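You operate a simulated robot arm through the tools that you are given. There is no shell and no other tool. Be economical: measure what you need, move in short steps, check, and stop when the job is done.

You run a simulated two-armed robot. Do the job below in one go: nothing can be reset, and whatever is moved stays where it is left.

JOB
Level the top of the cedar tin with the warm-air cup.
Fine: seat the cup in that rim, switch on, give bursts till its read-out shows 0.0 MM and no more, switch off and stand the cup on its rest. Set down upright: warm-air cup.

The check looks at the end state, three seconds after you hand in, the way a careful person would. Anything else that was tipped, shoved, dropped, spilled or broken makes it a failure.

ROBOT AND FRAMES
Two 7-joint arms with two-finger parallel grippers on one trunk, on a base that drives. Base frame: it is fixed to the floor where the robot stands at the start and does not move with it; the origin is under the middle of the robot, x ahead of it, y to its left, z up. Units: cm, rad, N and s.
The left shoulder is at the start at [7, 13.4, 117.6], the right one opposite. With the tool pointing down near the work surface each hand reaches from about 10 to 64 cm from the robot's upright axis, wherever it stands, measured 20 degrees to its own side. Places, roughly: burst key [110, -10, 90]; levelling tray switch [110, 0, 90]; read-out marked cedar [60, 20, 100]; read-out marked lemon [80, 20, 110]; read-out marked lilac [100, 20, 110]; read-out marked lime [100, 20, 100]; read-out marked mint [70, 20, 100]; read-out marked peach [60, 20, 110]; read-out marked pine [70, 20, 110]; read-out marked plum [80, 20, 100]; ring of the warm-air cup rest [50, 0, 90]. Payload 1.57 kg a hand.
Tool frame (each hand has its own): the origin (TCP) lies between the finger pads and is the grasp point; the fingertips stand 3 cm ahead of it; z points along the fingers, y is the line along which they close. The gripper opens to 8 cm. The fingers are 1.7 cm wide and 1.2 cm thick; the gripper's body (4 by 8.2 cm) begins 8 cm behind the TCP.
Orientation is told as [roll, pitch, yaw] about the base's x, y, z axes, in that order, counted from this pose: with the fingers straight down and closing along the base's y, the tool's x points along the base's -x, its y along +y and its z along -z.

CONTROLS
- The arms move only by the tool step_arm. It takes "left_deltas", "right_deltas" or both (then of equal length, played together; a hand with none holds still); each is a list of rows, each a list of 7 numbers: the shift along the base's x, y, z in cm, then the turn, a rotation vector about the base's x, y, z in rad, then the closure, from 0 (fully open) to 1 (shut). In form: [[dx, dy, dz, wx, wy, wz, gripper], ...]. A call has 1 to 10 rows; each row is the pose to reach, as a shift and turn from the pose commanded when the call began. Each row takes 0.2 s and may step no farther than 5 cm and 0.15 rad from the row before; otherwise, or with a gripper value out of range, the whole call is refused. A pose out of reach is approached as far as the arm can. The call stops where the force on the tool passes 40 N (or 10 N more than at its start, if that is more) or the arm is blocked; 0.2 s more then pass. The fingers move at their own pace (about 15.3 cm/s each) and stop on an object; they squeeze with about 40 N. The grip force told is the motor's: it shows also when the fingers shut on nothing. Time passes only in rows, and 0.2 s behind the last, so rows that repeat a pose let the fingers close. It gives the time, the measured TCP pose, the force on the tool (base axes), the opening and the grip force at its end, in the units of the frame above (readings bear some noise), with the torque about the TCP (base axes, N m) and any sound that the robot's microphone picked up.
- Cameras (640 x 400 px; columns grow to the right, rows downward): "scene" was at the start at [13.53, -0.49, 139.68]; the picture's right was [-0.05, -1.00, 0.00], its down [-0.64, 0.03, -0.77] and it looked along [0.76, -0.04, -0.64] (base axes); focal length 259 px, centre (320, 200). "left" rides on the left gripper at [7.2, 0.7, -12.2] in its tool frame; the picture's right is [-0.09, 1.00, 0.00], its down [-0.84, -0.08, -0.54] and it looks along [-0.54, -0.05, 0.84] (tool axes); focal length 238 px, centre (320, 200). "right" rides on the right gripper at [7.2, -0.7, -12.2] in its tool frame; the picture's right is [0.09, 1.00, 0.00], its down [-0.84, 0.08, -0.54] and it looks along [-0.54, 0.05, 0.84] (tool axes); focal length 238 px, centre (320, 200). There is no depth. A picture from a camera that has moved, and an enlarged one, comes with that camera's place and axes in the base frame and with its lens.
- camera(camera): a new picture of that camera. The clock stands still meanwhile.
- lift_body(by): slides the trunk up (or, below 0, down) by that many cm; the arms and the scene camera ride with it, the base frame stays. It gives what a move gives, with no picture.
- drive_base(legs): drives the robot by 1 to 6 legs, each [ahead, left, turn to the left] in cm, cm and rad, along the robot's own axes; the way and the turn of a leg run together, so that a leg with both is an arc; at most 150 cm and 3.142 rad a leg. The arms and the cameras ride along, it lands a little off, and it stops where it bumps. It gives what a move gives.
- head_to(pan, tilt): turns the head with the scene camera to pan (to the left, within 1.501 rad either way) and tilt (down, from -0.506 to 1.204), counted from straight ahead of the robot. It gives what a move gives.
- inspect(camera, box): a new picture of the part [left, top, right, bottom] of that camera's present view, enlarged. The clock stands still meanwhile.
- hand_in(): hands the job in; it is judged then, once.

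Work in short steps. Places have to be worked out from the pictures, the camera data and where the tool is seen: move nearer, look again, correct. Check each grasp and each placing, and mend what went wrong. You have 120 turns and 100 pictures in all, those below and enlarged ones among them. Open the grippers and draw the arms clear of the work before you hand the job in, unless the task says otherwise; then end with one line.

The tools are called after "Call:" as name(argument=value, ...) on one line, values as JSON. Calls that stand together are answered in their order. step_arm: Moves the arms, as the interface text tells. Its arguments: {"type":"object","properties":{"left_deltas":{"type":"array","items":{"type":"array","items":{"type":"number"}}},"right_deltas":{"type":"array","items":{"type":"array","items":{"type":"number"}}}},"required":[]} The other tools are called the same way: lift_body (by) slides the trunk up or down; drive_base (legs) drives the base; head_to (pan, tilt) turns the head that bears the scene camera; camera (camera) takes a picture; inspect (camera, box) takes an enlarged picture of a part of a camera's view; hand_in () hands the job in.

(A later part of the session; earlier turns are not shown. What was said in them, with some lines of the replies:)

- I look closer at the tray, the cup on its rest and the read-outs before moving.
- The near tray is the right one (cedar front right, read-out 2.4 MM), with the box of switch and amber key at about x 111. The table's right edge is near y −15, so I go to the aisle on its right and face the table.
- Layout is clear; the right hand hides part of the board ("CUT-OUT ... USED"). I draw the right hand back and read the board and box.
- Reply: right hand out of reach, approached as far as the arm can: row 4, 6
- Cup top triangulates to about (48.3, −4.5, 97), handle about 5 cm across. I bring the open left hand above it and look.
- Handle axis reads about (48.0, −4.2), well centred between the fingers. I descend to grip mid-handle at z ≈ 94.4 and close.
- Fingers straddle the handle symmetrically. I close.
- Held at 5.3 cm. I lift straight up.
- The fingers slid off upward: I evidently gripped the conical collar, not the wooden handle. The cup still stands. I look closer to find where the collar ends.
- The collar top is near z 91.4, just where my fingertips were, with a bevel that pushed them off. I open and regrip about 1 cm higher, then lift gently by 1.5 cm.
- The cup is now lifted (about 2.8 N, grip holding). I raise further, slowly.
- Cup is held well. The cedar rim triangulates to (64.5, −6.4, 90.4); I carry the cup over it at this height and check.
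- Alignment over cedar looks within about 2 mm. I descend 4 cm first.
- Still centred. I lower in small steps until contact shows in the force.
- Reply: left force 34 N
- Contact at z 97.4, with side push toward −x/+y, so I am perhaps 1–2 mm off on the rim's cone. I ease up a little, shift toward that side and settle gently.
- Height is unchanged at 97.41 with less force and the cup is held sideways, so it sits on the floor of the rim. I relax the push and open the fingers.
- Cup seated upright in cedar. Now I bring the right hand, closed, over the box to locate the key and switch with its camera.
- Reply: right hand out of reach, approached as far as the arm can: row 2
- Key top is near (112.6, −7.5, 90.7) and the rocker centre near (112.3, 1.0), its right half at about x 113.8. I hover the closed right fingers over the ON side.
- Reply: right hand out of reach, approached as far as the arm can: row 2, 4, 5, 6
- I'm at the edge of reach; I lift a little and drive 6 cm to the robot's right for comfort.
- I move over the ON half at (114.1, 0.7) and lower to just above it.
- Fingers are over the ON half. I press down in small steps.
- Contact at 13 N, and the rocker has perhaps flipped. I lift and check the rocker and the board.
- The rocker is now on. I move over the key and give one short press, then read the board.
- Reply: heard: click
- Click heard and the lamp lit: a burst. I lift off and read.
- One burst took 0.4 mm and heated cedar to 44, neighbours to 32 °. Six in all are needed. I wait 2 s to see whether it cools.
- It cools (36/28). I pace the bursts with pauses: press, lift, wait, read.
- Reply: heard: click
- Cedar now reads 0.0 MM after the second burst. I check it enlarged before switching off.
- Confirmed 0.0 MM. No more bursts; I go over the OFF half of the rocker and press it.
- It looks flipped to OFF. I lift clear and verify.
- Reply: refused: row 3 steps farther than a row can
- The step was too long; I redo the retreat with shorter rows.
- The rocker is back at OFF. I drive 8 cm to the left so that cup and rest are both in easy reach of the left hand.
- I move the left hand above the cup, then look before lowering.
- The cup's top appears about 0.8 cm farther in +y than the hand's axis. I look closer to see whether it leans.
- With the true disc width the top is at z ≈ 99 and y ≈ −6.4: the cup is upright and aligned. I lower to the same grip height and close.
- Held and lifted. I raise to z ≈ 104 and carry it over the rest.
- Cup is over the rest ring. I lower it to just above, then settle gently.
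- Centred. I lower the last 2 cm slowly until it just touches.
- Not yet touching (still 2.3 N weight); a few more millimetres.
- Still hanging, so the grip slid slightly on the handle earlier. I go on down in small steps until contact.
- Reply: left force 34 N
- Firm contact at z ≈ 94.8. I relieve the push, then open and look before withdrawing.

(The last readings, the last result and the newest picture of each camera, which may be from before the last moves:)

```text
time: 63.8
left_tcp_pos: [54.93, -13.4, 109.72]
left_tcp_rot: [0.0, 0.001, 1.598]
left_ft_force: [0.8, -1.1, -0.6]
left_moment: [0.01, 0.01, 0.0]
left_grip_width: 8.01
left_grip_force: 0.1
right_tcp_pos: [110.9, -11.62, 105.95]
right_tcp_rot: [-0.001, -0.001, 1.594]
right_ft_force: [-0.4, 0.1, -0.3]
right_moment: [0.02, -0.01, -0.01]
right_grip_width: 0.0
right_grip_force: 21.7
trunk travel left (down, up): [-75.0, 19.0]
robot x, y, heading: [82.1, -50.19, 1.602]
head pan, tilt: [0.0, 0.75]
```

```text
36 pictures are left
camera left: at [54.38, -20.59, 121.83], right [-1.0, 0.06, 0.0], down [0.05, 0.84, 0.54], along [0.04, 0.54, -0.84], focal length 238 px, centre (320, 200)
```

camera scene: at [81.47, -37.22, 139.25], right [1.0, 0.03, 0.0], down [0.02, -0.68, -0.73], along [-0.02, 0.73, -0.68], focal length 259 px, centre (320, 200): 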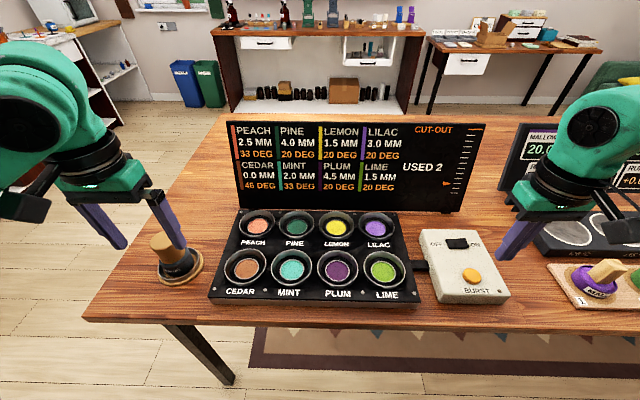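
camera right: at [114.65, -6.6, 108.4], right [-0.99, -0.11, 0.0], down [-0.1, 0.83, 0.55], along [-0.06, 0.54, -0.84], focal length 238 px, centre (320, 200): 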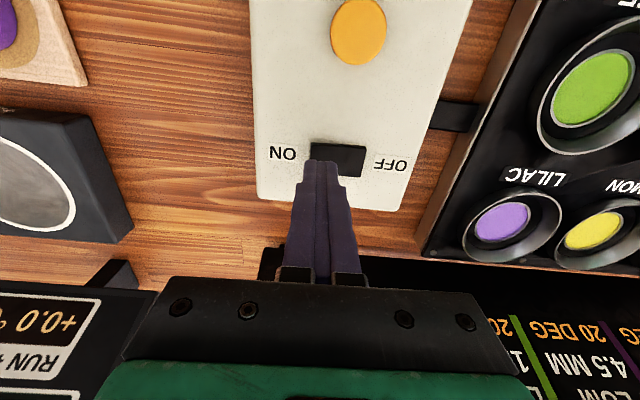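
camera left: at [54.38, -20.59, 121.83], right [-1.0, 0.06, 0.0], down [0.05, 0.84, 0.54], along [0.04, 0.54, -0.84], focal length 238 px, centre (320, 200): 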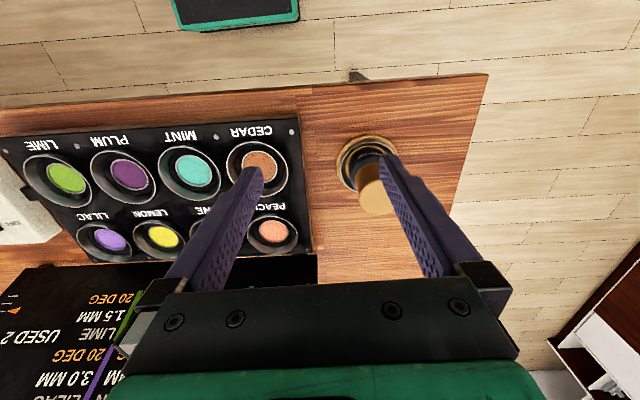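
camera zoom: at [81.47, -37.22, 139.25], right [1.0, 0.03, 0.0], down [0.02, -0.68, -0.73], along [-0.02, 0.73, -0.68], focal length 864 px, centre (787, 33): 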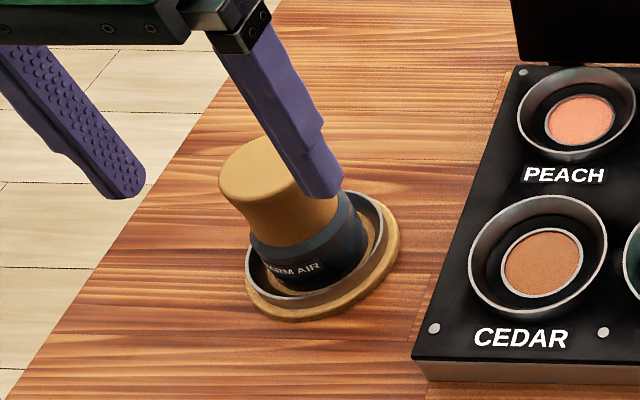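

Cup stands on its rest, read-out 0.0. I open the right gripper, back the robot away from the table, and take a last look.

Call:
step_arm(right_deltas=[[0, -2, 2, 0, 0, 0, 0.5], [0, -3, 4, 0, 0, 0, 0], [0, -3, 4, 0, 0, 0, 0]], left_deltas=[[0, 0, 1, 0, 0, 0, 0], [0, 0, 2, 0, 0, 0, 0], [0, 0, 2, 0, 0, 0, 0]])

Call:
drive_base(legs=[[-25, 0, 0]])

Call:
inspect(camera="scene", box=[140, 100, 520, 280])

Call:
inspect(camera="scene", box=[380, 140, 520, 240])

Call:
inspect(camera="scene", box=[160, 140, 300, 240])

```text
time: 64.5
left_tcp_pos: [54.82, -13.31, 111.64]
left_tcp_rot: [-0.002, 0.005, 1.596]
left_ft_force: [0.6, 0.3, 0.1]
left_moment: [0.02, -0.02, -0.02]
left_grip_width: 7.99
left_grip_force: 0.0
right_tcp_pos: [110.85, -14.52, 110.19]
right_tcp_rot: [-0.001, 0.0, 1.595]
right_ft_force: [0.5, -0.6, 0.1]
right_moment: [0.01, -0.04, 0.06]
right_grip_width: 8.0
right_grip_force: 0.1
trunk travel left (down, up): [-75.0, 19.0]
robot x, y, heading: [81.5, -51.01, 1.598]
head pan, tilt: [0.0, 0.75]
```

```text
time: 66.4
left_tcp_pos: [55.61, -38.46, 111.62]
left_tcp_rot: [0.0, 0.003, 1.595]
left_ft_force: [0.2, -0.5, 0.7]
left_moment: [-0.06, -0.03, 0.02]
left_grip_width: 8.0
left_grip_force: 0.0
right_tcp_pos: [111.51, -39.66, 110.23]
right_tcp_rot: [0.0, 0.0, 1.592]
right_ft_force: [0.2, -0.4, -0.2]
right_moment: [0.03, -0.05, 0.01]
right_grip_width: 7.99
right_grip_force: 0.2
trunk travel left (down, up): [-75.0, 19.0]
robot x, y, heading: [82.53, -75.71, 1.589]
head pan, tilt: [0.0, 0.75]
```

```text
1.68 times, centred on (330, 190) of scene
camera zoom: at [82.08, -62.25, 139.22], right [1.0, 0.02, 0.0], down [0.02, -0.68, -0.73], along [-0.02, 0.73, -0.68], focal length 436 px, centre (303, 217)
```

zoom: 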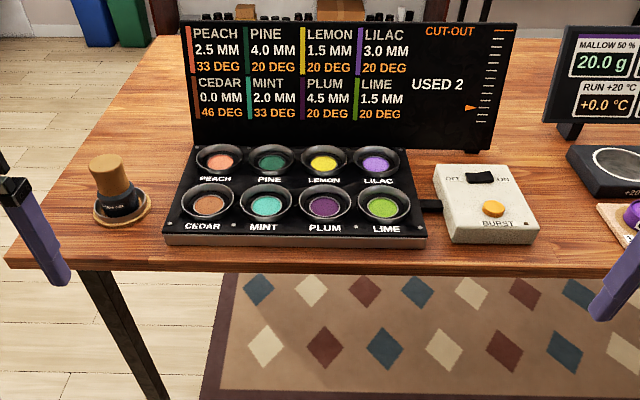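

```text
4.00 times, centred on (450, 190) of scene
camera zoom: at [82.08, -62.25, 139.22], right [1.0, 0.02, 0.0], down [0.02, -0.68, -0.73], along [-0.02, 0.73, -0.68], focal length 1036 px, centre (-200, 240)
```

zoom: 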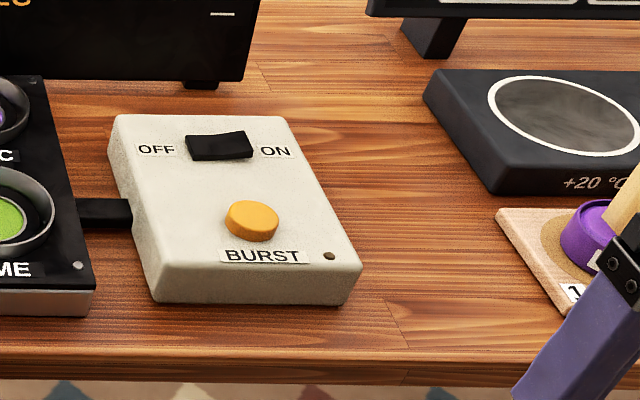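

```text
4.00 times, centred on (230, 190) of scene
camera zoom: at [82.08, -62.25, 139.22], right [1.0, 0.02, 0.0], down [0.02, -0.68, -0.73], along [-0.02, 0.73, -0.68], focal length 1036 px, centre (680, 240)
```

zoom: 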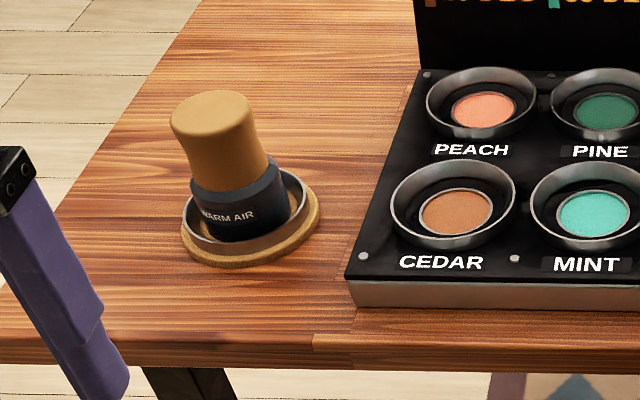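

The cup stands upright in its rest, the switch is at OFF, cedar reads 0.0 MM, and nothing else has moved. I hand in.

Call:
hand_in()

```text
The job is handed in.
```

The cedar tin is level: its read-out shows 0.0 MM after two bursts, the switch is off, and the warm-air cup stands upright on its rest.
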